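You operate a simulated robot arm through the tools that you are given. There is no shell and no other tool. Be economical: measure what you need, move in short steps, check, and stop when the job is done.

You are at the controls of a simulated robot arm. One attempt, no reset.

## Task
Fill both plugged sinks over the line and stop the drip of the leaky one.
Fine: pull up only that sink's nut till its display shows 0, without crushing the gasket; park the tap; let nothing run over.

The check looks at the end state, three seconds after you hand in, the way a careful person would. Anything else that was tipped, shoved, dropped, spilled or broken makes it a failure.

## Robot
A 6-joint arm with a two-finger parallel gripper on a trunk, on a base that drives. Base frame: it is fixed to the floor where the robot stands at the start and does not move with it; the origin is under the middle of the robot, x ahead of it, y to its left, z up; the surface under the hand at the start is at about z = 880. Lengths are in mm, angles in rad, forces in N, time in s.
With the tool pointing down near the work surface it reaches from about 320 to 700 mm from the robot's upright axis, wherever it stands. Its first joint turns from -2.897 to 2.897 rad. Places, roughly: black knob [300, 700, 900]; long steel stand [600, 200, 700]; red knob [300, -200, 900]; spout [700, 100, 1100]; tap lever [600, 200, 1000]. Payload 4.1 kg.
The tool frame sits at the grasp point between the pads (the TCP): z along the fingers, y along the line on which they close. The tips reach 23 mm beyond it. Largest opening 94 mm; finger width 38, thickness 10; the body of the gripper, 54 by 96 mm, starts 39 mm behind the TCP.
Orientation is that of the tool frame in the base frame, as a unit quaternion [x, y, z, w]. With the fingers straight down and closing along the base's y, the tool's x points along the base's -x, its y along +y and its z along -z.

## Interface
- The arm moves only by the tool apply_moves. Its argument "increments" is a list of rows, each an object of numbers (a shift or turn left out is 0, a gripper value left out holds the last): "tx", "ty", "tz": the shift along the tool's x, y, z in mm; "rx", "ry", "rz": the turn, a rotation vector about the tool's x, y, z in rad. In form: [{"tx": .., "ty": .., "tz": .., "rx": .., "ry": .., "rz": ..}, ...]. A call has 1 to 10 rows; each row is the pose to reach, as a shift and turn from the pose commanded when the call began, along the tool's axes at that moment. "grip" is the finger opening in mm, from 0 to 94, set as the call begins (left out, the last holds). Each row takes 0.2 s and may step no farther than 50 mm and 0.15 rad from the row before; otherwise, or with a gripper value out of range, the whole call is refused. Where a pose cannot be reached the arm comes as near as it can. A force on the tool above 60 N (or 10 N above the force at the start of the call, whichever is more), or a blocked arm, ends the call early, and 0.2 s more pass. The fingers move at their own pace (about 45 mm/s each) and stop on an object; they squeeze with about 30 N. The grip force told is the motor's: it shows also when the fingers shut on nothing. Time passes only in rows, and 0.2 s behind the last, so rows that repeat a pose let the fingers close. It gives the time, the measured TCP pose, the force on the tool (base axes), the opening and the grip force at its end, in the units of the frame above (readings bear some noise), with the torque about the TCP (base axes, N m) and any sound that the robot's microphone picked up, and new pictures: "show" is both (left out), scene, wrist or none.
- Cameras (640 x 400 px; columns grow to the right, rows downward): "scene" is now at [15, 136.8, 1529.4]; the picture's right is [-0.17, -0.99, 0.00], its down [-0.66, 0.11, -0.74] and it looks along [0.73, -0.13, -0.67] (base axes); focal length 252 px, centre (320, 200). "wrist" rides on the gripper at [86, 16, -74] in the tool frame; the picture's right is [-0.18, 0.98, 0.00], its down [-0.58, -0.11, -0.81] and it looks along [-0.79, -0.15, 0.59] (tool axes); focal length 243 px, centre (320, 200). There is no depth. A picture from a camera that has moved, and an enlarged one, comes with that camera's place and axes in the base frame and with its lens. The place of the scene camera against the robot may be out by one fixed shift of up to 25 mm in any direction.
- lift_body(by): slides the trunk up (or, below 0, down) by that many mm; the arm and the scene camera ride with it, the base frame stays. It gives what a move gives, with no picture.
- roll_base(legs): drives the robot by 1 to 6 legs, each [ahead, turn to the left] in mm and rad, along the robot's own axes; the way and the turn of a leg run together, so that a leg with both is an arc; at most 1500 mm and 3.142 rad a leg. The arm and the cameras ride along, it lands a little off, and it stops where it bumps. It gives what a move gives, and a new picture of the scene camera.
- pan_tilt(pan, tilt): turns the head with the scene camera to pan (to the left, within 2.705 rad either way) and tilt (down, from -0.506 to 1.204), counted from straight ahead of the robot. It gives what a move gives, and a new picture of the scene camera.
- close_up(camera, box): a new picture of the part [left, top, right, bottom] of that camera's present view, enlarged. It takes no simulated time.
- hand_in(): hands the job in; it is judged then, once.

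Go step by step. Nothing tells you exact positions but the pictures and the camera data: compare them with the known pose of the tool, close in by small moves and look again before you grip or let go. The budget is 120 turns and 260 pictures, counting those below and the enlarged ones. Unless the task says otherwise, let go and move clear before handing in, and close with one line.

The tools are called after ">>>" as a command line: name --argument value ..., lists and objects as JSON in quotes. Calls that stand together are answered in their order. apply_moves: Moves the arm, as the interface text tells. Its arguments: {"type":"object","properties":{"increments":{"type":"array"},"grip":{"type":"number"},"show":{"type":"string","enum":["both","scene","wrist","none"]}},"required":["increments"]} The other tools are called the same way: lift_body (by) slides the trunk up or down; roll_base (legs) drives the base; pan_tilt (pan, tilt) turns the head that bears the scene camera; close_up (camera, box) takes an enlarged picture of a part of a camera's view; hand_in () hands the job in.

At the start:

```text
t: 0.0
tcp_pos: [324.0, 229.6, 1313.0]
orientation: [0.0, 1.0, 0.0, 0.0]
ft_force: [0.4, -0.3, -0.1]
torque: [0.02, -0.02, 0.03]
finger_gap: 94.2
grasp_force: 0.1
trunk travel left (down, up): [-475.0, 115.0]
robot x, y, heading: [-1.1, 2.9, -0.003]
head pan, tilt: [-0.171, 0.74]
```

scene: 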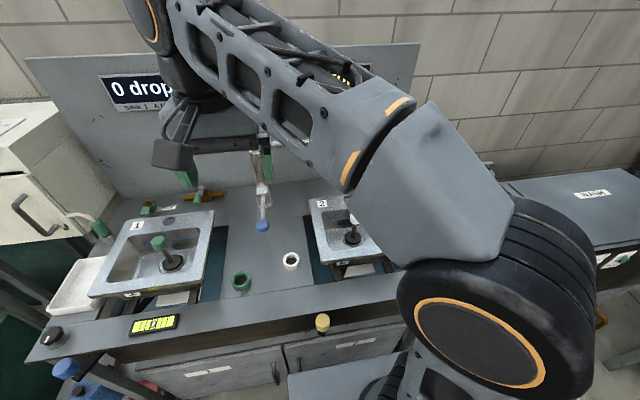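
wrist: 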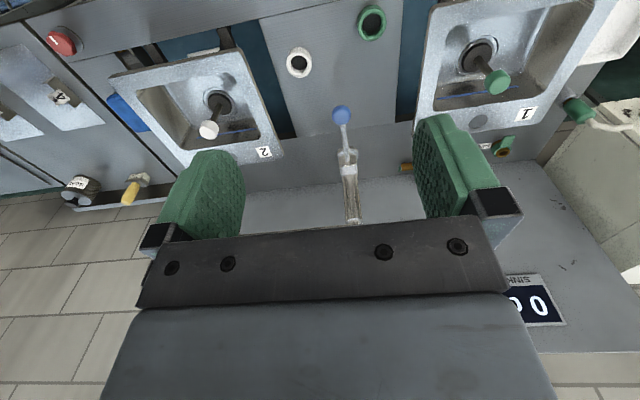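

I see two sinks (1 on the left, 2 on the right), a swivel tap in the middle, and a sign with drop counts. I'll look closer before moving.

>>> close_up --camera "wrist" --box '[100, 0, 420, 200]'

>>> close_up --camera "wrist" --box '[320, 0, 640, 200]'

>>> close_up --camera "scene" --box '[30, 170, 350, 370]'

>>> close_up --camera "scene" --box '[80, 60, 400, 260]'

```text
2.00 times, centred on (260, 100) of wrist
camera zoom: at [238.9, 245.4, 1387.4], right [0.18, 0.98, 0.0], down [0.58, -0.11, 0.81], along [0.79, -0.15, -0.59], focal length 485 px, centre (440, 400)
```

zoom: 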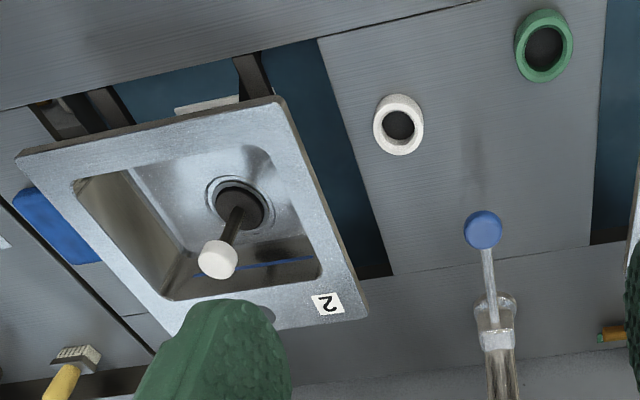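

```text
2.00 times, centred on (480, 100) of wrist
camera zoom: at [238.9, 245.4, 1387.4], right [0.18, 0.98, 0.0], down [0.58, -0.11, 0.81], along [0.79, -0.15, -0.59], focal length 485 px, centre (0, 400)
```

zoom: 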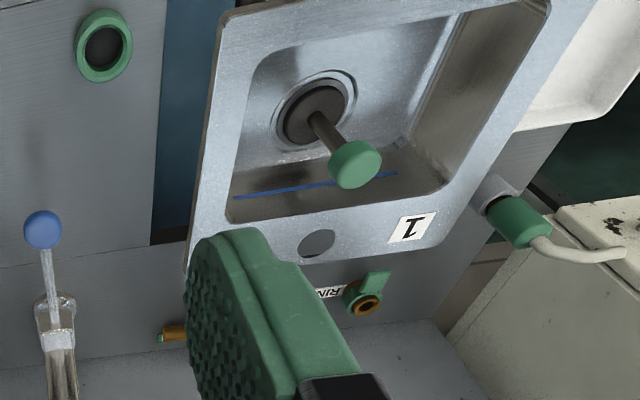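

```text
2.00 times, centred on (190, 270) of scene
camera zoom: at [15.0, 136.8, 1529.4], right [-0.17, -0.99, 0.0], down [-0.66, 0.11, -0.74], along [0.73, -0.13, -0.67], focal length 505 px, centre (580, 60)
```

zoom: 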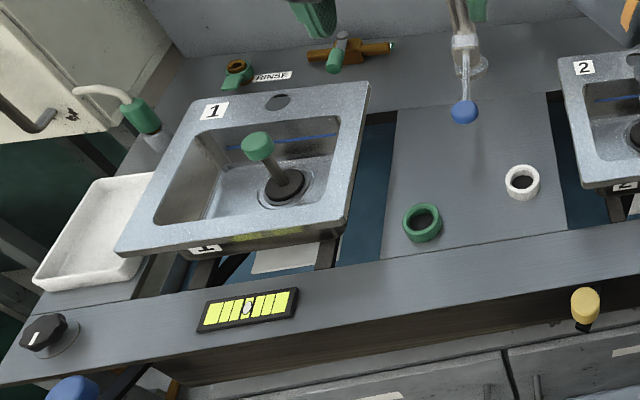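

```text
2.00 times, centred on (240, 160) of scene
camera zoom: at [15.0, 136.8, 1529.4], right [-0.17, -0.99, 0.0], down [-0.66, 0.11, -0.74], along [0.73, -0.13, -0.67], focal length 505 px, centre (480, 280)
```

zoom: 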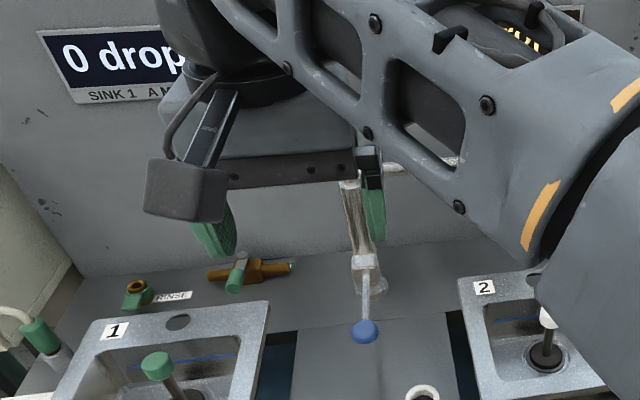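

Next I pan the head to look round the whole bench.

>>> pan_tilt --pan 0.5 --tilt 0.75

>>> pan_tilt --pan -0.6 --tilt 0.9

>>> pan_tilt --pan 0.2 --tilt 0.2

```text
t: 1.1
tcp_pos: [325.8, 229.4, 1312.8]
orientation: [0.001, 1.0, 0.0, 0.0]
ft_force: [-1.0, 0.0, -0.1]
torque: [0.0, 0.0, 0.02]
finger_gap: 94.0
grasp_force: 0.1
trunk travel left (down, up): [-475.0, 115.0]
robot x, y, heading: [-0.5, 2.7, -0.003]
head pan, tilt: [0.499, 0.75]
camera scene: at [5.7, 190.6, 1528.4], right [0.48, -0.88, 0.0], down [-0.6, -0.33, -0.73], along [0.64, 0.35, -0.68], focal length 252 px, centre (320, 200)
```

scene: 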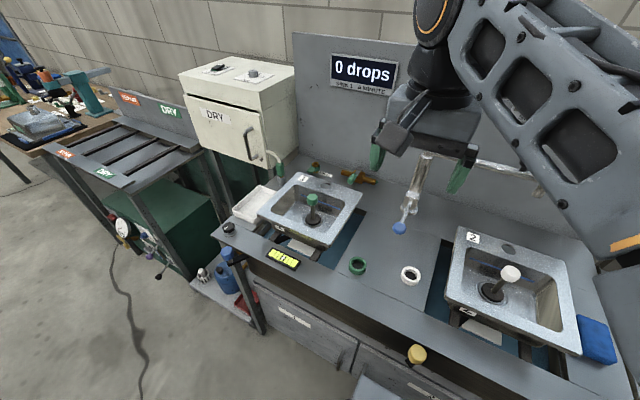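

```text
t: 2.4
tcp_pos: [325.9, 230.4, 1312.8]
orientation: [-0.001, 1.0, 0.0, 0.0]
ft_force: [-0.4, 0.6, -0.3]
torque: [-0.03, 0.02, -0.03]
finger_gap: 93.9
grasp_force: 0.1
trunk travel left (down, up): [-475.0, 115.0]
robot x, y, heading: [0.2, 5.6, -0.001]
head pan, tilt: [-0.6, 0.901]
camera scene: at [-4.8, 108.4, 1516.5], right [-0.56, -0.83, 0.0], down [-0.65, 0.44, -0.62], along [0.51, -0.35, -0.78], focal length 252 px, centre (320, 200)
```

scene: 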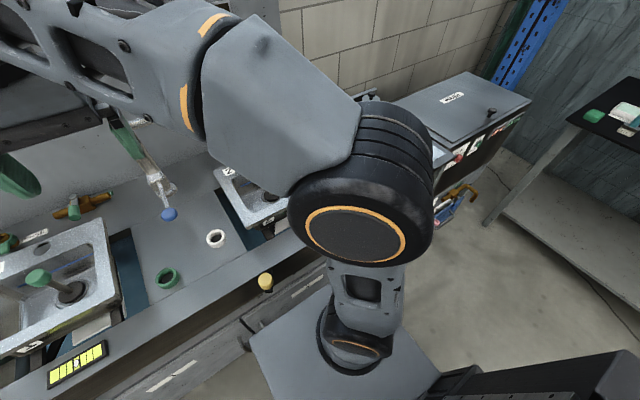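

```text
t: 3.5
tcp_pos: [324.3, 229.9, 1312.7]
orientation: [0.001, 1.0, 0.001, 0.0]
ft_force: [-0.1, 1.0, -0.2]
torque: [0.0, 0.03, 0.01]
finger_gap: 94.0
grasp_force: 0.0
trunk travel left (down, up): [-475.0, 115.0]
robot x, y, heading: [-1.9, 4.6, 0.001]
head pan, tilt: [0.201, 0.201]
camera scene: at [24.2, 169.5, 1578.0], right [0.2, -0.98, 0.0], down [-0.2, -0.04, -0.98], along [0.96, 0.19, -0.2], focal length 252 px, centre (320, 200)
```

scene: 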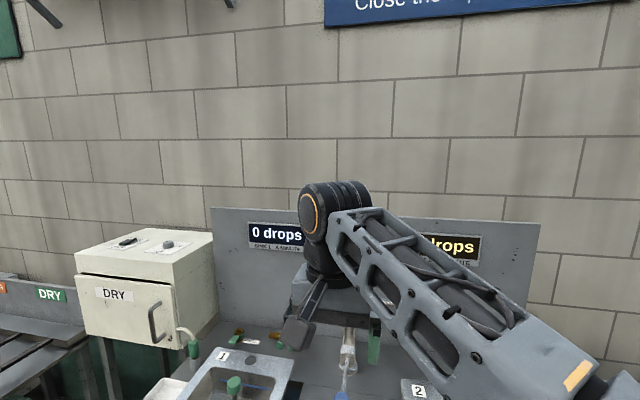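

There's a sign on the wall above; I'll read it, and look down at the cabinet front.

>>> pan_tilt --pan -0.2 --tilt -0.25

>>> pan_tilt --pan 0.5 --tilt 1.1

```text
t: 4.4
tcp_pos: [325.9, 229.9, 1312.4]
orientation: [0.001, 1.0, 0.001, -0.001]
ft_force: [-0.4, -0.7, -0.6]
torque: [0.03, 0.0, 0.0]
finger_gap: 94.0
grasp_force: 0.1
trunk travel left (down, up): [-475.0, 115.0]
robot x, y, heading: [0.5, 3.9, 0.002]
head pan, tilt: [-0.201, -0.25]
camera scene: at [12.3, 134.9, 1617.9], right [-0.2, -0.98, 0.0], down [0.24, -0.05, -0.97], along [0.95, -0.19, 0.25], focal length 252 px, centre (320, 200)
```

scene: 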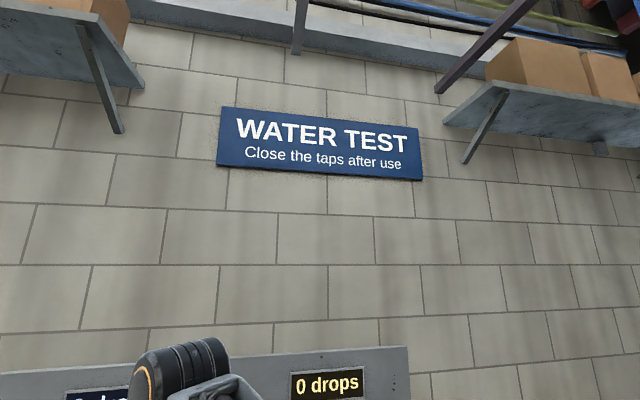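

```text
t: 5.9
tcp_pos: [326.4, 229.7, 1312.7]
orientation: [0.0, 1.0, -0.001, 0.0]
ft_force: [0.2, 0.7, -0.4]
torque: [0.05, 0.02, -0.01]
finger_gap: 94.0
grasp_force: 0.1
trunk travel left (down, up): [-475.0, 115.0]
robot x, y, heading: [1.4, 2.1, -0.001]
head pan, tilt: [0.499, 1.1]
camera scene: at [-11.7, 181.2, 1502.7], right [0.48, -0.88, 0.0], down [-0.78, -0.43, -0.45], along [0.4, 0.22, -0.89], focal length 252 px, centre (320, 200)
```

scene: 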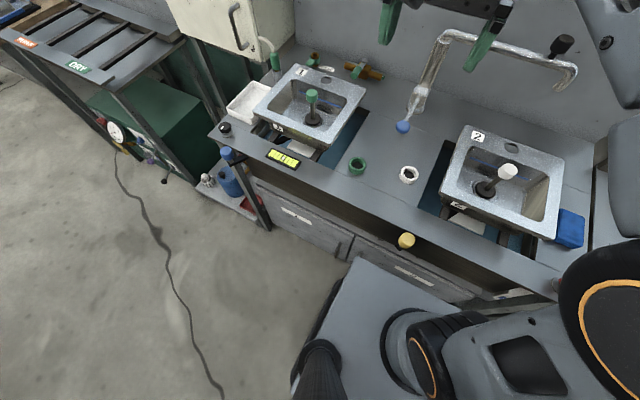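

The full layout is visible now. I'll zoom in on the details.

>>> close_up --camera "scene" --box '[200, 50, 360, 150]'

>>> close_up --camera "scene" --box '[200, 110, 360, 210]'

>>> close_up --camera "scene" --box '[330, 130, 490, 230]'

>>> close_up --camera "scene" --box '[430, 120, 606, 230]'

>>> close_up --camera "scene" --box '[380, 10, 610, 150]'

>>> close_up --camera "scene" --box '[380, 210, 600, 350]'

```text
4.00 times, centred on (280, 100) of scene
camera zoom: at [-11.7, 181.2, 1502.7], right [0.48, -0.88, 0.0], down [-0.78, -0.43, -0.45], along [0.4, 0.22, -0.89], focal length 1010 px, centre (480, 600)
```

zoom: 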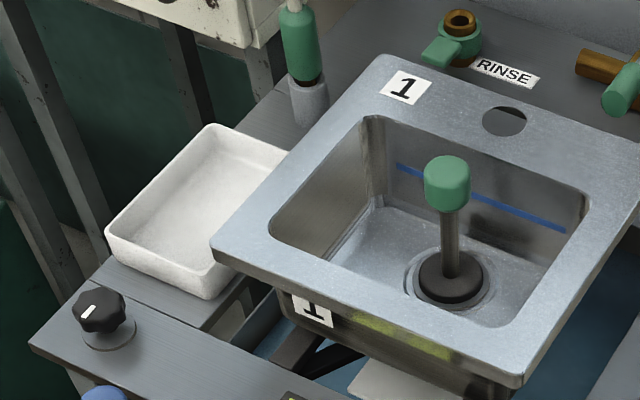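

```text
4.00 times, centred on (280, 160) of scene
camera zoom: at [-11.7, 181.2, 1502.7], right [0.48, -0.88, 0.0], down [-0.78, -0.43, -0.45], along [0.4, 0.22, -0.89], focal length 1010 px, centre (480, 360)
```

zoom: 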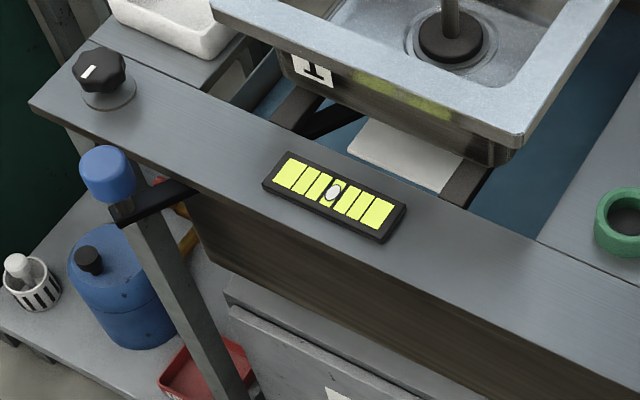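

```text
4.00 times, centred on (410, 180) of scene
camera zoom: at [-11.7, 181.2, 1502.7], right [0.48, -0.88, 0.0], down [-0.78, -0.43, -0.45], along [0.4, 0.22, -0.89], focal length 1010 px, centre (-40, 280)
```

zoom: 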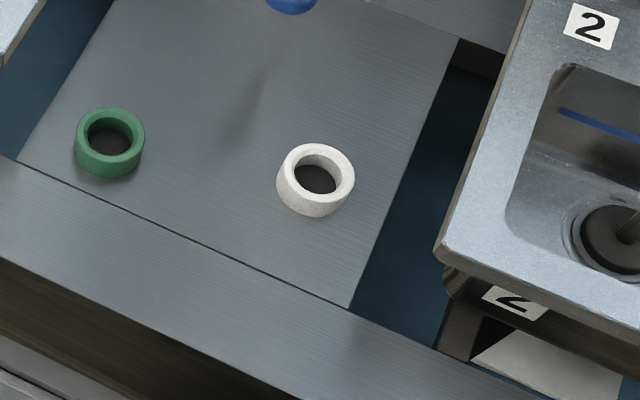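

```text
3.64 times, centred on (518, 175) of scene
camera zoom: at [-11.7, 181.2, 1502.7], right [0.48, -0.88, 0.0], down [-0.78, -0.43, -0.45], along [0.4, 0.22, -0.89], focal length 918 px, centre (-400, 291)
```

zoom: 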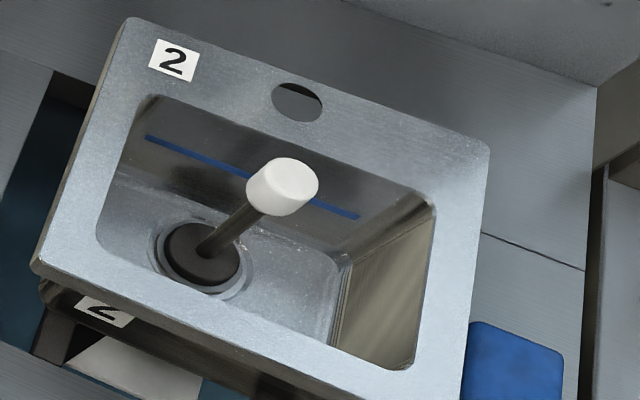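

```text
2.78 times, centred on (495, 80) of scene
camera zoom: at [-11.7, 181.2, 1502.7], right [0.48, -0.88, 0.0], down [-0.78, -0.43, -0.45], along [0.4, 0.22, -0.89], focal length 702 px, centre (-167, 534)
```

zoom: 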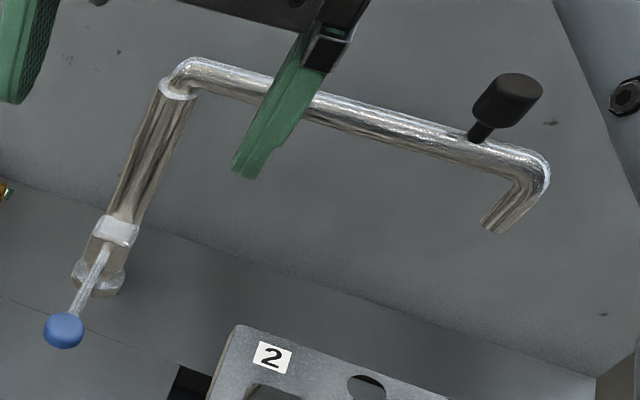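

```text
2.86 times, centred on (490, 280) of scene
camera zoom: at [-11.7, 181.2, 1502.7], right [0.48, -0.88, 0.0], down [-0.78, -0.43, -0.45], along [0.4, 0.22, -0.89], focal length 721 px, centre (-166, -29)
```

zoom: 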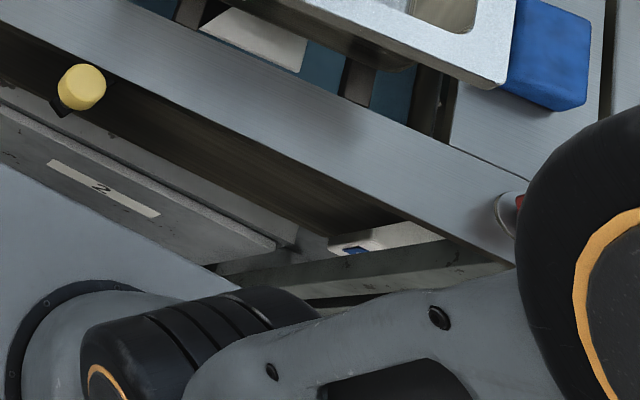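

I need to see under the sinks for the nuts. First I check that there is space behind the robot.

>>> pan_tilt --pan 2.6 --tilt 0.6

>>> pan_tilt --pan -2.6 --tilt 0.6

```text
t: 7.9
tcp_pos: [325.9, 228.1, 1312.7]
orientation: [-0.001, 1.0, -0.001, -0.001]
ft_force: [-0.6, 0.8, 0.3]
torque: [0.03, -0.02, 0.04]
finger_gap: 93.8
grasp_force: 0.1
trunk travel left (down, up): [-475.0, 115.0]
robot x, y, heading: [2.7, -0.8, 0.003]
head pan, tilt: [2.601, 0.6]
camera scene: at [-142.9, 196.6, 1541.3], right [0.52, 0.86, 0.0], down [0.48, -0.29, -0.82], along [-0.71, 0.43, -0.57], focal length 252 px, centre (320, 200)
```

scene: 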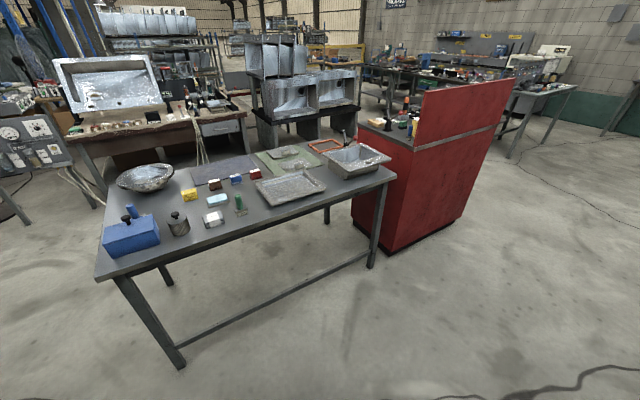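

```text
t: 12.0
tcp_pos: [325.1, 229.6, 1313.7]
orientation: [0.0, 1.0, 0.0, 0.0]
ft_force: [0.3, 0.7, -1.0]
torque: [-0.01, 0.01, 0.02]
finger_gap: 94.3
grasp_force: 0.1
trunk travel left (down, up): [-475.0, 115.0]
robot x, y, heading: [-0.7, 5.1, -0.004]
head pan, tilt: [-2.601, 0.6]
camera scene: at [-142.9, 105.5, 1541.3], right [-0.52, 0.86, 0.0], down [0.48, 0.29, -0.83], along [-0.71, -0.43, -0.56], focal length 252 px, centre (320, 200)
```

scene: 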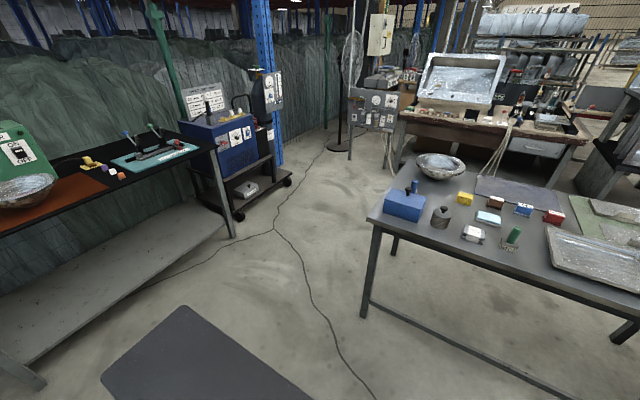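

There's clearance behind. I back up 350 mm, then lower the trunk to look under the counter front.

>>> roll_base --legs '[[-380, 0]]'

>>> lift_body --by -300

>>> pan_tilt --pan 0.3 --tilt 0.5

```text
t: 14.4
tcp_pos: [-49.7, 230.0, 1313.0]
orientation: [-0.001, 1.0, 0.0, 0.0]
ft_force: [0.3, 0.0, -0.2]
torque: [-0.03, -0.03, -0.01]
finger_gap: 94.1
grasp_force: 0.0
trunk travel left (down, up): [-475.0, 115.0]
robot x, y, heading: [-374.9, -1.1, 0.003]
head pan, tilt: [-2.601, 0.6]
camera scene: at [-518.0, 103.7, 1541.3], right [-0.52, 0.85, 0.0], down [0.48, 0.29, -0.82], along [-0.7, -0.43, -0.57], focal length 252 px, centre (320, 200)
```

scene: 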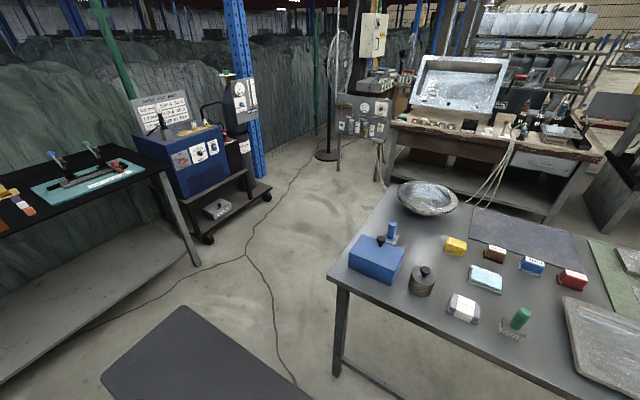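

```text
t: 17.4
tcp_pos: [-50.3, 228.7, 1013.2]
orientation: [-0.003, 1.0, 0.0, -0.001]
ft_force: [0.5, 0.4, -0.5]
torque: [0.0, -0.01, -0.02]
finger_gap: 94.2
grasp_force: 0.1
trunk travel left (down, up): [-175.0, 415.0]
robot x, y, heading: [-371.2, 0.8, 0.009]
head pan, tilt: [-2.601, 0.6]
```

```text
t: 19.9
tcp_pos: [-50.3, 229.5, 1012.1]
orientation: [-0.004, 1.0, -0.001, 0.0]
ft_force: [0.1, 0.8, -0.1]
torque: [0.0, 0.03, -0.01]
finger_gap: 94.1
grasp_force: 0.0
trunk travel left (down, up): [-175.0, 415.0]
robot x, y, heading: [-376.1, 1.5, 0.008]
head pan, tilt: [0.3, 0.499]
camera scene: at [-355.4, 176.9, 1250.4], right [0.3, -0.95, 0.0], down [-0.46, -0.14, -0.88], along [0.84, 0.26, -0.48], focal length 252 px, centre (320, 200)
```

scene: 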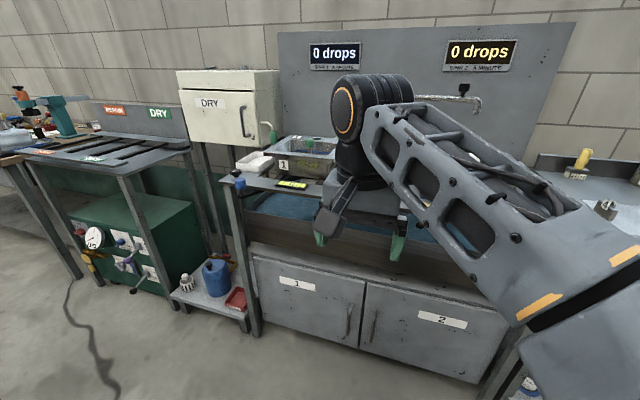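

From here I zoom on the front underside, the signs and the sink 1 area.

>>> close_up --camera "scene" --box '[220, 120, 380, 220]'

>>> close_up --camera "scene" --box '[520, 140, 640, 215]'

>>> apply_moves --increments '[{}]' --show "wrist"

>>> close_up --camera "wrist" --box '[120, 20, 480, 245]'

```text
4.00 times, centred on (300, 170) of scene
camera zoom: at [-355.4, 176.9, 1250.4], right [0.3, -0.95, 0.0], down [-0.46, -0.14, -0.88], along [0.84, 0.26, -0.48], focal length 1010 px, centre (400, 320)
```

zoom: 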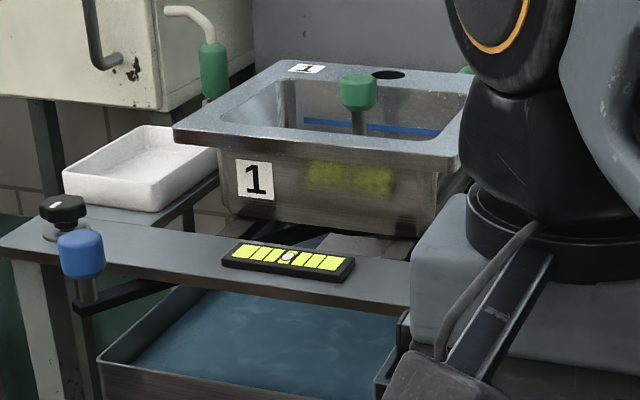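

```text
5.33 times, centred on (580, 178) of scene
camera zoom: at [-355.4, 176.9, 1250.4], right [0.3, -0.95, 0.0], down [-0.46, -0.14, -0.88], along [0.84, 0.26, -0.48], focal length 1346 px, centre (-1067, 320)
```

zoom: 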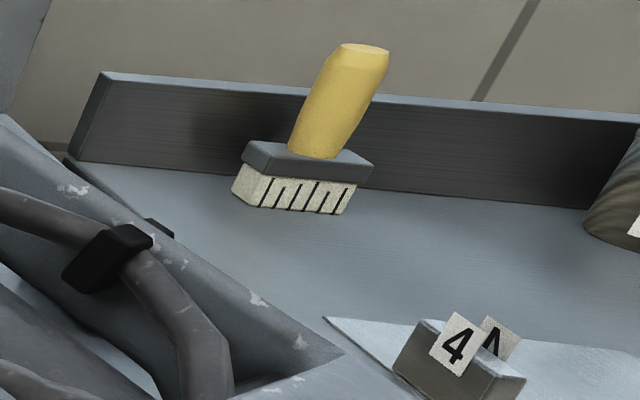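

```text
t: 20.3
tcp_pos: [-49.5, 229.5, 1013.9]
orientation: [-0.002, 1.0, 0.0, 0.0]
ft_force: [-0.2, -0.5, 1.0]
torque: [-0.04, -0.01, 0.01]
finger_gap: 94.0
grasp_force: 0.1
trunk travel left (down, up): [-175.0, 415.0]
robot x, y, heading: [-373.3, -0.2, 0.008]
head pan, tilt: [0.3, 0.499]
camera wrist: at [-136.6, 245.6, 1087.4], right [0.18, 0.98, 0.0], down [0.58, -0.11, 0.81], along [0.79, -0.14, -0.59], focal length 243 px, centre (320, 200)
```

wrist: 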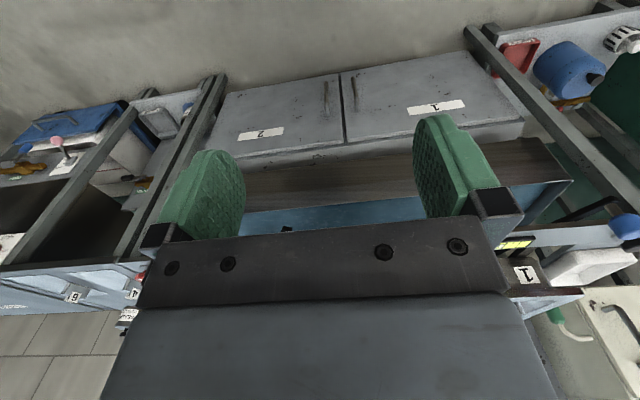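

```text
1.78 times, centred on (300, 132) of wrist
camera zoom: at [-136.6, 245.6, 1087.4], right [0.18, 0.98, 0.0], down [0.58, -0.11, 0.81], along [0.79, -0.14, -0.59], focal length 431 px, centre (356, 320)
```

zoom: 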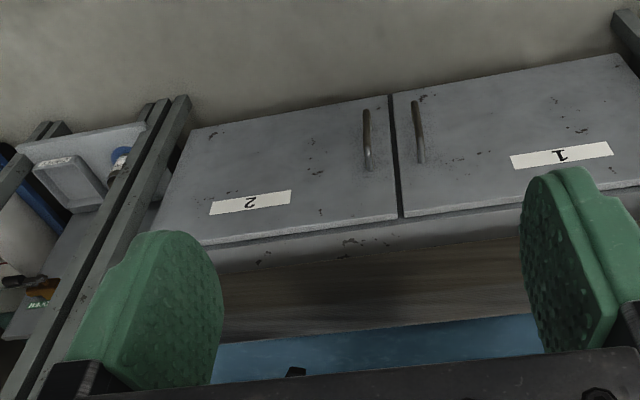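

The arm blocks the view, so I turn the base right and pan the head left to look at the bench unobstructed from this low height.

>>> roll_base --legs '[[0, -0.9]]'

>>> pan_tilt --pan 1.2 --tilt 0.45

>>> close_up --camera "scene" --box '[160, 100, 400, 250]'

>>> close_up --camera "scene" --box '[320, 100, 560, 250]'

```text
t: 23.0
tcp_pos: [9.2, -103.9, 1013.5]
orientation: [0.423, 0.906, 0.0, 0.0]
ft_force: [0.1, 1.2, 0.2]
torque: [0.0, -0.02, -0.02]
finger_gap: 94.0
grasp_force: 0.0
trunk travel left (down, up): [-175.0, 415.0]
robot x, y, heading: [-373.1, 1.4, -0.874]
head pan, tilt: [0.3, 0.499]
camera scene: at [-215.5, 86.7, 1250.4], right [-0.54, -0.84, 0.0], down [-0.4, 0.26, -0.88], along [0.74, -0.48, -0.48], focal length 252 px, centre (320, 200)
```

scene: 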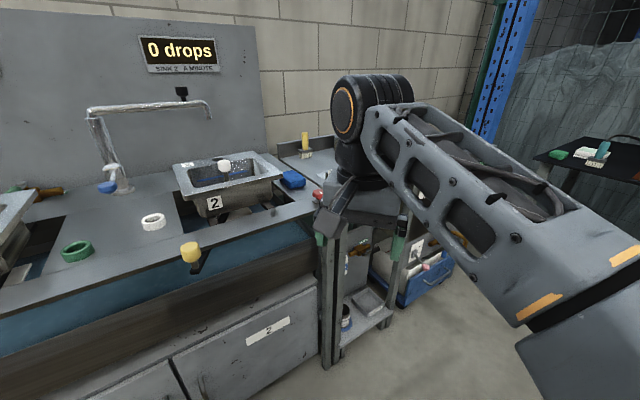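

```text
t: 24.2
tcp_pos: [7.6, -101.8, 1013.2]
orientation: [0.424, 0.906, 0.0, -0.001]
ft_force: [1.2, 0.3, 0.3]
torque: [0.01, 0.0, -0.01]
finger_gap: 93.8
grasp_force: 0.2
trunk travel left (down, up): [-175.0, 415.0]
robot x, y, heading: [-375.5, 0.9, -0.88]
head pan, tilt: [1.201, 0.45]
camera scene: at [-204.7, 165.5, 1254.8], right [0.32, -0.95, 0.0], down [-0.41, -0.14, -0.9], along [0.85, 0.29, -0.44], focal length 252 px, centre (320, 200)
```

scene: 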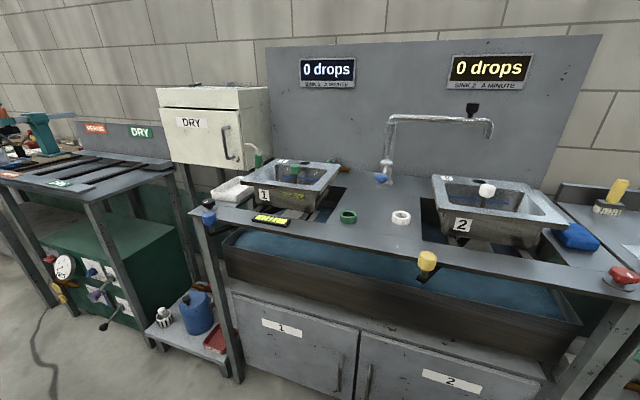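

```text
2.67 times, centred on (280, 175) of scene
camera zoom: at [-204.7, 165.5, 1254.8], right [0.32, -0.95, 0.0], down [-0.41, -0.14, -0.9], along [0.85, 0.29, -0.44], focal length 673 px, centre (427, 267)
```

zoom: 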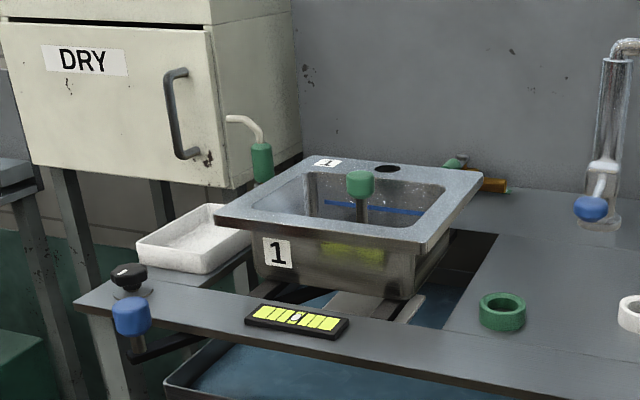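

```text
2.67 times, centred on (440, 175) of scene
camera zoom: at [-204.7, 165.5, 1254.8], right [0.32, -0.95, 0.0], down [-0.41, -0.14, -0.9], along [0.85, 0.29, -0.44], focal length 673 px, centre (0, 267)
```

zoom: 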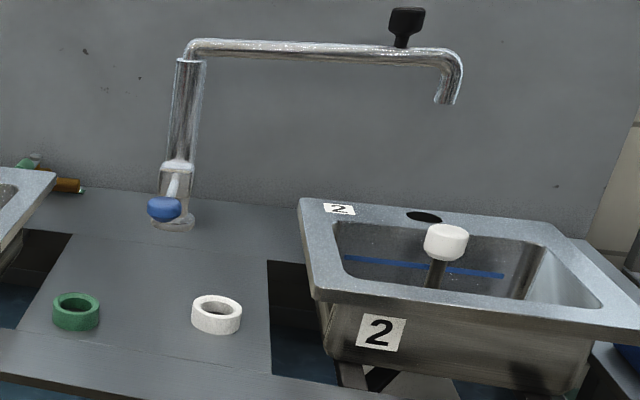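

I lower the trunk further to see beneath the sinks.

>>> lift_body --by -175

>>> pan_tilt --pan 1.2 --tilt 0.25

>>> close_up --camera "scene" --box '[180, 140, 340, 240]'

>>> close_up --camera "scene" --box '[380, 140, 600, 277]'

```text
t: 26.1
tcp_pos: [9.1, -103.5, 838.3]
orientation: [0.423, 0.906, 0.0, 0.0]
ft_force: [-0.4, -0.2, -0.1]
torque: [0.01, -0.04, -0.02]
finger_gap: 93.9
grasp_force: 0.1
trunk travel left (down, up): [0.0, 590.0]
robot x, y, heading: [-371.5, 1.4, -0.876]
head pan, tilt: [1.201, 0.45]
```

```text
t: 26.9
tcp_pos: [8.4, -103.1, 839.3]
orientation: [0.423, 0.906, 0.0, 0.0]
ft_force: [0.1, 0.9, -0.2]
torque: [0.01, 0.0, -0.01]
finger_gap: 94.1
grasp_force: 0.0
trunk travel left (down, up): [0.0, 590.0]
robot x, y, heading: [-371.7, 0.1, -0.879]
head pan, tilt: [1.201, 0.25]
camera scene: at [-203.4, 166.0, 1098.5], right [0.32, -0.95, 0.0], down [-0.23, -0.08, -0.97], along [0.92, 0.31, -0.25], focal length 252 px, centre (320, 200)
```

scene: 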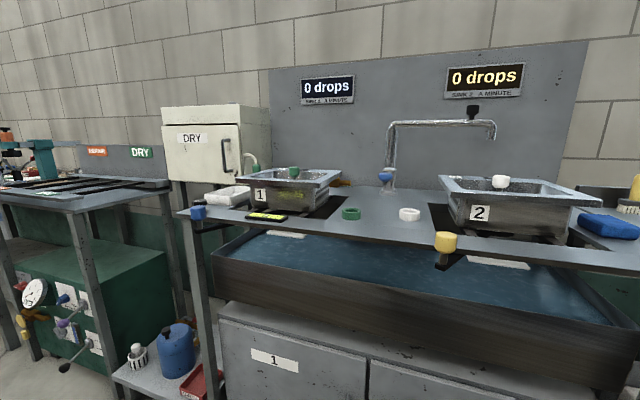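

```text
4.00 times, centred on (260, 190) of scene
camera zoom: at [-203.4, 166.0, 1098.5], right [0.32, -0.95, 0.0], down [-0.23, -0.08, -0.97], along [0.92, 0.31, -0.25], focal length 1010 px, centre (560, 240)
```

zoom: 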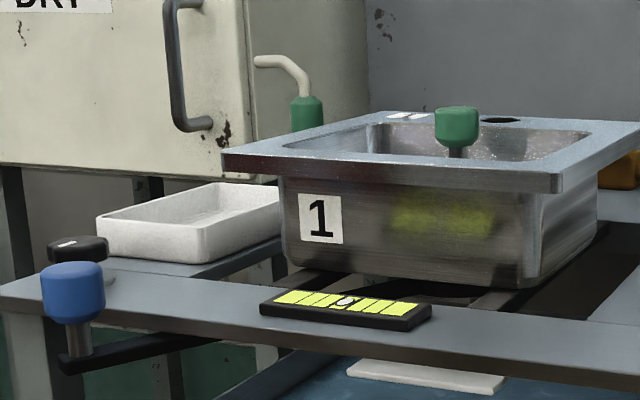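

```text
2.91 times, centred on (490, 208) of scene
camera zoom: at [-203.4, 166.0, 1098.5], right [0.32, -0.95, 0.0], down [-0.23, -0.08, -0.97], along [0.92, 0.31, -0.25], focal length 734 px, centre (-174, 175)
```

zoom: 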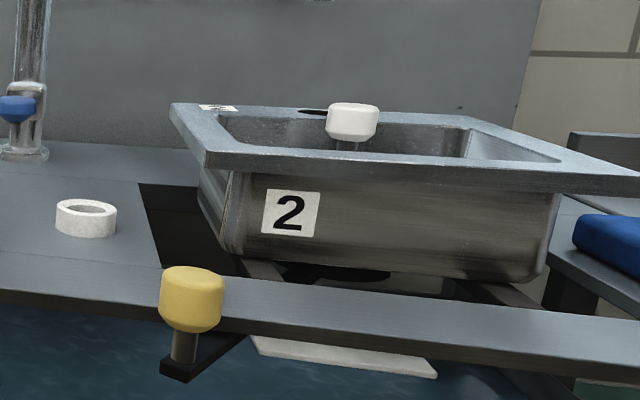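

I now understand the setup. The blue and yellow knobs are wrench handles on bars running under sinks 1 and 2 (the drain nuts). The spout is parked along the back wall, pointing right, with a black handle on top, and the blue ball is the tap lever at about (525, 235, 979). I return to the starting stance with the trunk up.

>>> lift_body --by 475

>>> roll_base --legs '[[0, 0.88]]'

>>> pan_tilt --pan 0.3 --tilt 0.9

```text
refused: 475 is not a number from -400 to 400
```

```text
t: 29.6
tcp_pos: [-57.5, 238.6, 837.6]
orientation: [-0.017, 1.0, 0.0, 0.0]
ft_force: [-0.2, 0.3, 0.1]
torque: [-0.01, 0.01, -0.02]
finger_gap: 93.8
grasp_force: 0.1
trunk travel left (down, up): [0.0, 590.0]
robot x, y, heading: [-373.9, 0.0, 0.032]
head pan, tilt: [1.201, 0.25]
camera scene: at [-416.3, 235.9, 1098.5], right [0.94, -0.33, 0.0], down [-0.08, -0.23, -0.97], along [0.32, 0.92, -0.25], focal length 252 px, centre (320, 200)
```

scene: 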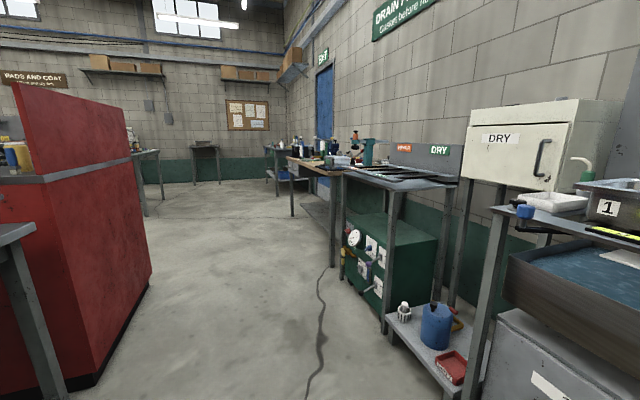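

```text
t: 30.8
tcp_pos: [-57.4, 238.8, 837.6]
orientation: [-0.018, 1.0, 0.001, 0.0]
ft_force: [0.2, -0.2, -0.3]
torque: [0.02, -0.05, 0.0]
finger_gap: 93.9
grasp_force: 0.1
trunk travel left (down, up): [0.0, 590.0]
robot x, y, heading: [-380.0, 5.0, 0.037]
head pan, tilt: [0.3, 0.901]
camera scene: at [-375.7, 172.6, 1041.6], right [0.33, -0.94, 0.0], down [-0.74, -0.26, -0.62], along [0.59, 0.2, -0.78], focal length 252 px, centre (320, 200)
```

scene: 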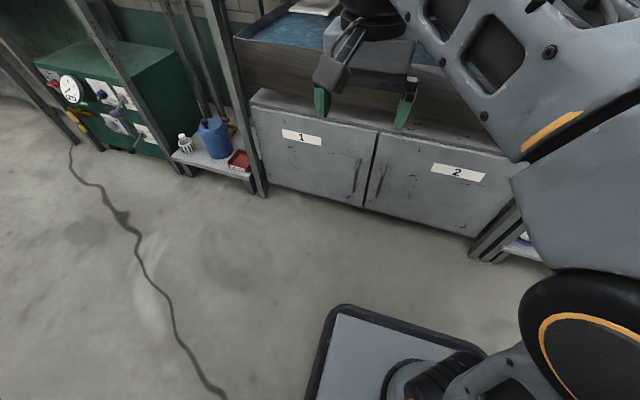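

I raise the trunk in two steps, correct the heading, and drive forward again.

>>> lift_body --by 400

>>> lift_body --by 75

>>> roll_base --legs '[[0, -0.036], [375, 0]]'

>>> pan_tilt --pan 0.4 --tilt 1.0

```text
t: 34.6
tcp_pos: [-57.5, 239.8, 1238.6]
orientation: [-0.018, 1.0, 0.0, 0.0]
ft_force: [-0.7, 0.2, 0.4]
torque: [0.0, 0.0, 0.01]
finger_gap: 93.9
grasp_force: 0.0
trunk travel left (down, up): [-400.0, 190.0]
robot x, y, heading: [-373.4, -3.4, 0.034]
head pan, tilt: [0.3, 0.901]
```

```text
t: 35.8
tcp_pos: [-55.6, 237.1, 1312.2]
orientation: [-0.017, 1.0, 0.0, 0.0]
ft_force: [0.5, -0.5, 0.0]
torque: [-0.02, 0.01, 0.0]
finger_gap: 94.1
grasp_force: 0.1
trunk travel left (down, up): [-475.0, 115.0]
robot x, y, heading: [-376.5, -3.7, 0.031]
head pan, tilt: [0.3, 0.901]
```

```text
t: 38.5
tcp_pos: [327.0, 223.5, 1312.8]
orientation: [0.004, 1.0, 0.0, 0.0]
ft_force: [0.0, -0.3, -0.5]
torque: [0.0, -0.01, -0.03]
finger_gap: 93.8
grasp_force: 0.1
trunk travel left (down, up): [-475.0, 115.0]
robot x, y, heading: [-0.2, -2.0, -0.009]
head pan, tilt: [0.3, 0.901]
camera scene: at [5.4, 170.3, 1516.5], right [0.29, -0.96, 0.0], down [-0.75, -0.23, -0.62], along [0.59, 0.18, -0.78], focal length 252 px, centre (320, 200)
```

scene: 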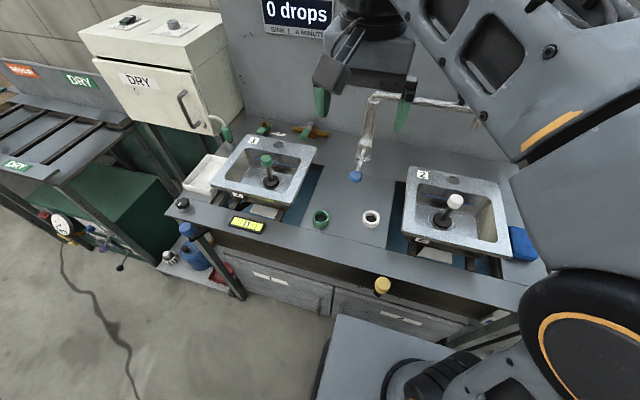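

```text
t: 39.2
tcp_pos: [326.0, 223.7, 1312.4]
orientation: [0.005, 1.0, 0.0, 0.0]
ft_force: [0.1, 0.2, 0.3]
torque: [-0.01, -0.03, -0.02]
finger_gap: 94.1
grasp_force: 0.1
trunk travel left (down, up): [-475.0, 115.0]
robot x, y, heading: [-0.6, 0.9, -0.01]
head pan, tilt: [0.4, 1.0]
camera scene: at [-2.8, 175.1, 1509.3], right [0.38, -0.92, 0.0], down [-0.78, -0.32, -0.54], along [0.5, 0.21, -0.84], focal length 252 px, centre (320, 200)
```

scene: 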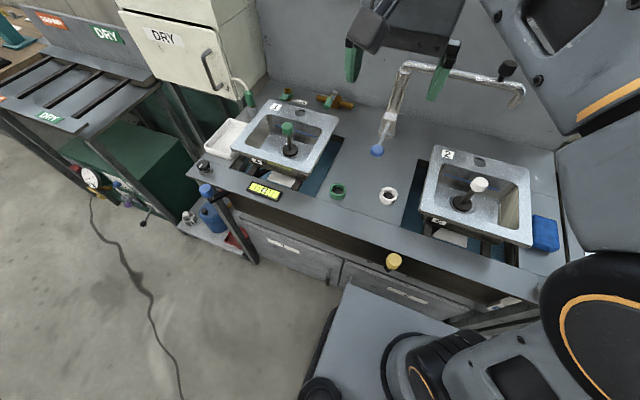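

I move the hand over toward the spout handle, staying high, to look with the wrist camera.

>>> apply_moves --increments '[{"tx": -30, "ty": -30}, {"tx": -60, "ty": -60}, {"tx": -90, "ty": -90}, {"tx": -120, "ty": -120}, {"tx": -150, "ty": -150}, {"tx": -180, "ty": -180}, {"tx": -210, "ty": -215}]'

```text
t: 40.8
tcp_pos: [526.3, 6.2, 1304.3]
orientation: [0.004, 1.0, 0.0, 0.002]
ft_force: [0.0, 0.0, -0.3]
torque: [0.04, -0.06, -0.03]
finger_gap: 93.9
grasp_force: 0.1
out of reach, approached as far as the arm can: row 7
trunk travel left (down, up): [-475.0, 115.0]
robot x, y, heading: [-1.2, -0.2, -0.013]
head pan, tilt: [0.4, 1.0]
camera scene: at [-2.8, 174.7, 1509.4], right [0.38, -0.92, 0.0], down [-0.78, -0.32, -0.54], along [0.5, 0.21, -0.84], focal length 252 px, centre (320, 200)
camera wrist: at [440.3, 21.6, 1377.8], right [0.19, 0.98, 0.0], down [0.58, -0.11, 0.81], along [0.79, -0.15, -0.59], focal length 243 px, centre (320, 200)
```

scene: 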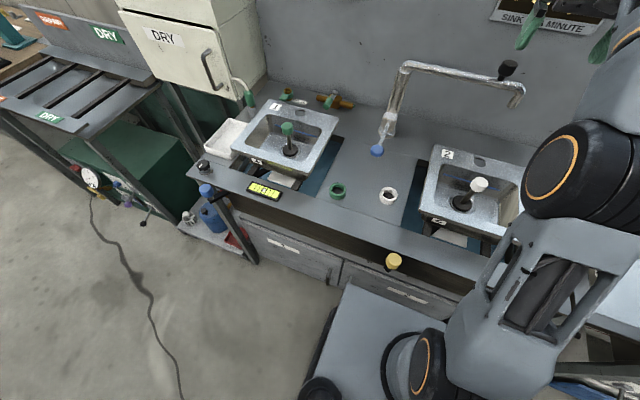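
wrist: 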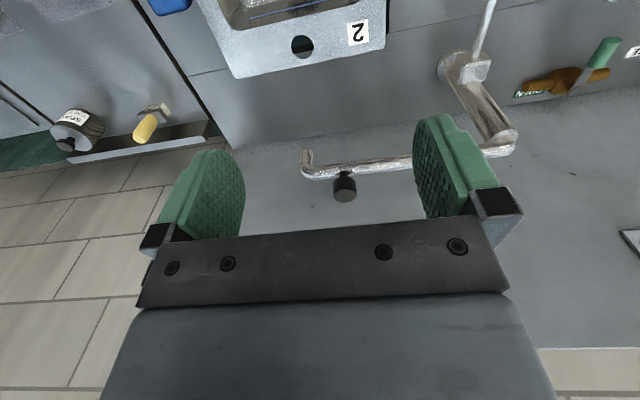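

The knob on the spout is at about (712, 5, 1158) by the wrist view, near the reach limit. I raise the trunk fully, then tilt the hand forward a bit.

>>> lift_body --by 115

>>> apply_moves --increments '[{"ry": -0.15, "tz": 40}, {"ry": -0.3, "tz": 80}, {"ry": -0.45, "tz": 120}, {"ry": -0.45, "tz": 120, "tx": -40}]' --show "wrist"

```text
t: 42.2
tcp_pos: [526.3, 5.7, 1418.2]
orientation: [0.004, 1.0, 0.0, 0.001]
ft_force: [0.4, 0.4, 0.4]
torque: [0.01, -0.02, 0.01]
finger_gap: 94.0
grasp_force: 0.0
trunk travel left (down, up): [-590.0, 0.0]
robot x, y, heading: [-4.9, -1.8, -0.008]
head pan, tilt: [0.4, 1.0]
```

```text
t: 43.2
tcp_pos: [568.5, 5.2, 1301.2]
orientation: [0.004, 0.974, -0.001, 0.224]
ft_force: [0.1, -0.6, 0.1]
torque: [-0.02, 0.03, 0.02]
finger_gap: 94.1
grasp_force: 0.0
trunk travel left (down, up): [-590.0, 0.0]
robot x, y, heading: [-0.6, -2.7, -0.009]
head pan, tilt: [0.4, 1.0]
camera wrist: at [458.3, 22.2, 1329.5], right [0.17, 0.98, 0.08], down [0.17, -0.11, 0.98], along [0.97, -0.16, -0.19], focal length 243 px, centre (320, 200)
```

wrist: 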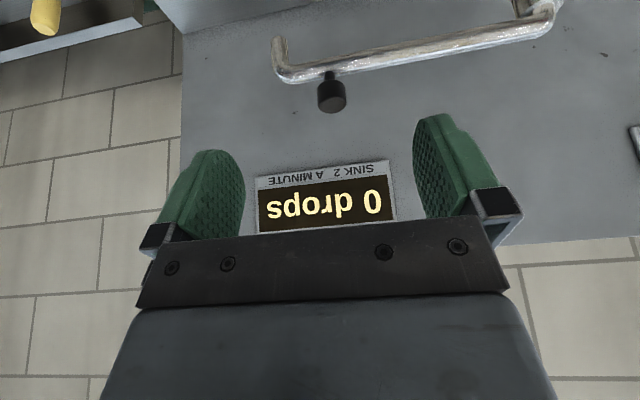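

I move closer along the knob's line and look again.

>>> apply_moves --increments '[{"tz": 45, "tx": -17}, {"tz": 90, "tx": -34}]' --show "wrist"

```text
t: 43.8
tcp_pos: [639.3, 4.1, 1233.2]
orientation: [0.005, 0.974, -0.002, 0.224]
ft_force: [-0.4, 0.5, 0.4]
torque: [-0.01, 0.01, 0.02]
finger_gap: 94.0
grasp_force: 0.1
trunk travel left (down, up): [-590.0, 0.0]
robot x, y, heading: [-2.2, -0.5, -0.006]
head pan, tilt: [0.4, 1.0]
camera wrist: at [529.1, 21.3, 1261.7], right [0.17, 0.98, 0.08], down [0.17, -0.11, 0.98], along [0.97, -0.16, -0.19], focal length 243 px, centre (320, 200)
```

wrist: 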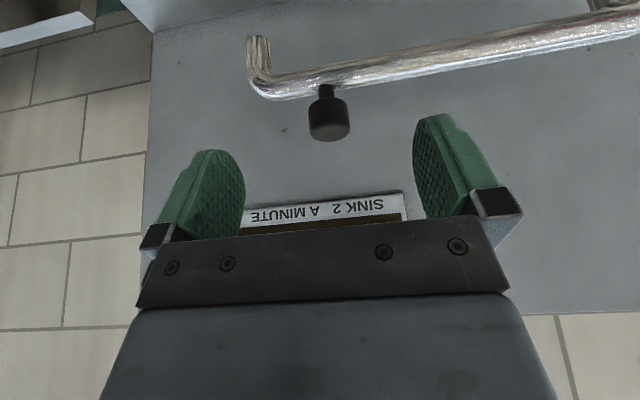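

Triangulating gives the knob at about (682, 6, 1178), 28 mm wide. I go halfway and check.

>>> apply_moves --increments '[{"tz": 35, "tx": -12, "ty": 2}]' --show "wrist"

```text
t: 44.2
tcp_pos: [664.5, 6.7, 1205.9]
orientation: [0.005, 0.975, -0.001, 0.224]
ft_force: [0.4, -0.2, -0.1]
torque: [-0.01, -0.01, 0.0]
finger_gap: 94.1
grasp_force: 0.1
trunk travel left (down, up): [-590.0, 0.0]
robot x, y, heading: [2.4, -0.8, -0.009]
head pan, tilt: [0.4, 1.0]
camera wrist: at [555.0, 23.3, 1235.5], right [0.17, 0.98, 0.08], down [0.17, -0.11, 0.98], along [0.97, -0.16, -0.19], focal length 243 px, centre (320, 200)
```

wrist: 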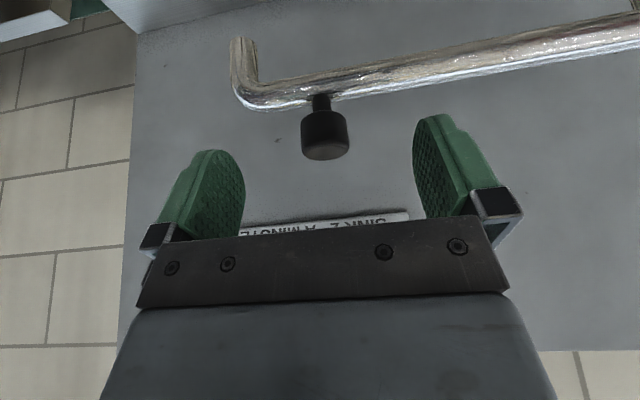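

Refined knob position is about (695, 7, 1167). I advance most of the remaining distance.

>>> apply_moves --increments '[{"tz": 20, "tx": -5}, {"tz": 38, "tx": -9}]' --show "both"

```text
t: 44.8
tcp_pos: [688.9, 5.6, 1174.1]
orientation: [0.005, 0.975, -0.001, 0.224]
ft_force: [-0.4, -0.4, 0.3]
torque: [0.01, 0.01, 0.02]
finger_gap: 94.2
grasp_force: 0.1
trunk travel left (down, up): [-590.0, 0.0]
robot x, y, heading: [1.7, -3.3, -0.009]
head pan, tilt: [0.4, 1.0]
camera scene: at [-2.2, 175.1, 1624.3], right [0.38, -0.92, 0.0], down [-0.78, -0.32, -0.54], along [0.5, 0.21, -0.84], focal length 252 px, centre (320, 200)
camera wrist: at [578.5, 23.3, 1204.3], right [0.17, 0.98, 0.08], down [0.17, -0.11, 0.98], along [0.97, -0.16, -0.19], focal length 243 px, centre (320, 200)
```

scene: 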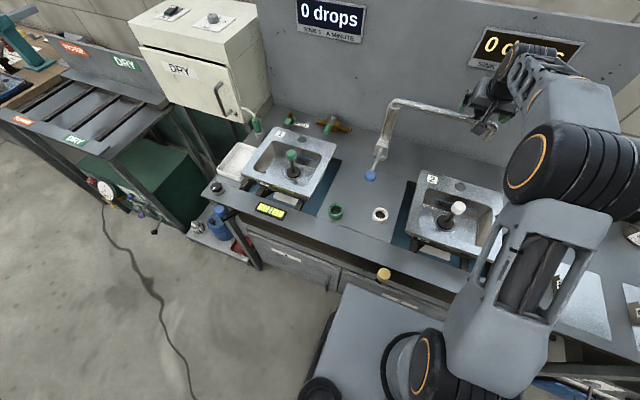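
wrist: 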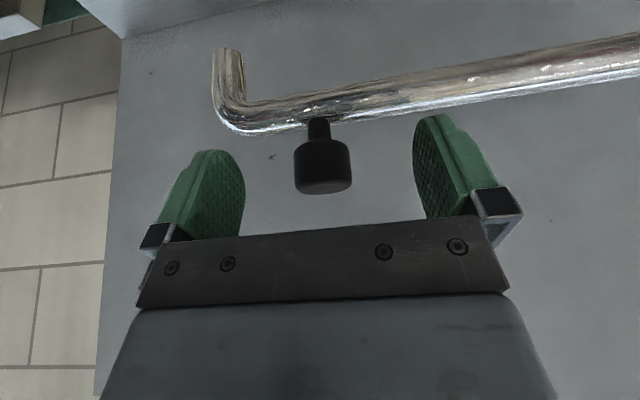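

Nearly there: about 16 mm forward and 13 down. I advance and close the grip on the knob.

>>> apply_moves --increments '[{"tz": 17, "tx": -9, "ty": 1}]' --show "wrist"

>>> apply_moves --increments '[{}, {}, {}, {}, {}]' --grip 10 --show "wrist"

```text
t: 45.2
tcp_pos: [704.3, 7.5, 1162.6]
orientation: [0.004, 0.975, -0.001, 0.224]
ft_force: [0.3, 0.0, -0.7]
torque: [0.01, 0.0, 0.01]
finger_gap: 93.9
grasp_force: 0.0
trunk travel left (down, up): [-590.0, 0.0]
robot x, y, heading: [-0.7, 1.2, -0.009]
head pan, tilt: [0.4, 1.0]
camera wrist: at [594.3, 24.0, 1192.5], right [0.17, 0.98, 0.08], down [0.17, -0.11, 0.98], along [0.97, -0.16, -0.19], focal length 243 px, centre (320, 200)
```

wrist: 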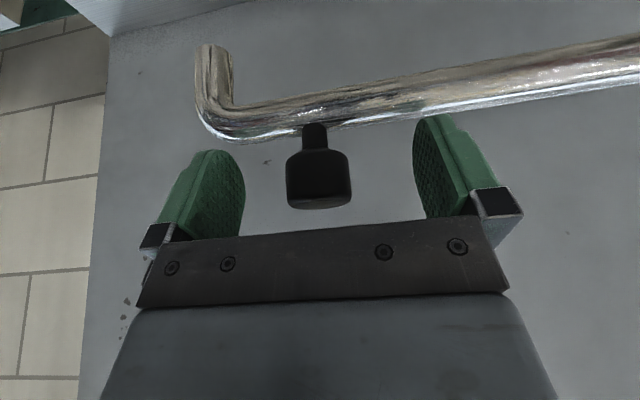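

```text
t: 46.4
tcp_pos: [703.9, 4.7, 1163.6]
orientation: [0.005, 0.975, -0.001, 0.224]
ft_force: [0.0, -12.3, -0.5]
torque: [0.09, -0.11, -0.31]
finger_gap: 33.5
grasp_force: 45.2
trunk travel left (down, up): [-590.0, 0.0]
robot x, y, heading: [-0.8, 2.8, -0.01]
head pan, tilt: [0.4, 1.0]
camera wrist: at [593.7, 21.6, 1192.9], right [0.18, 0.98, 0.08], down [0.17, -0.11, 0.98], along [0.97, -0.16, -0.19], focal length 243 px, centre (320, 200)
```

wrist: 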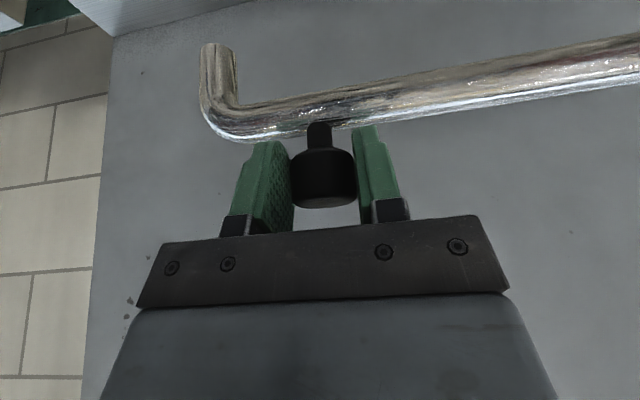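

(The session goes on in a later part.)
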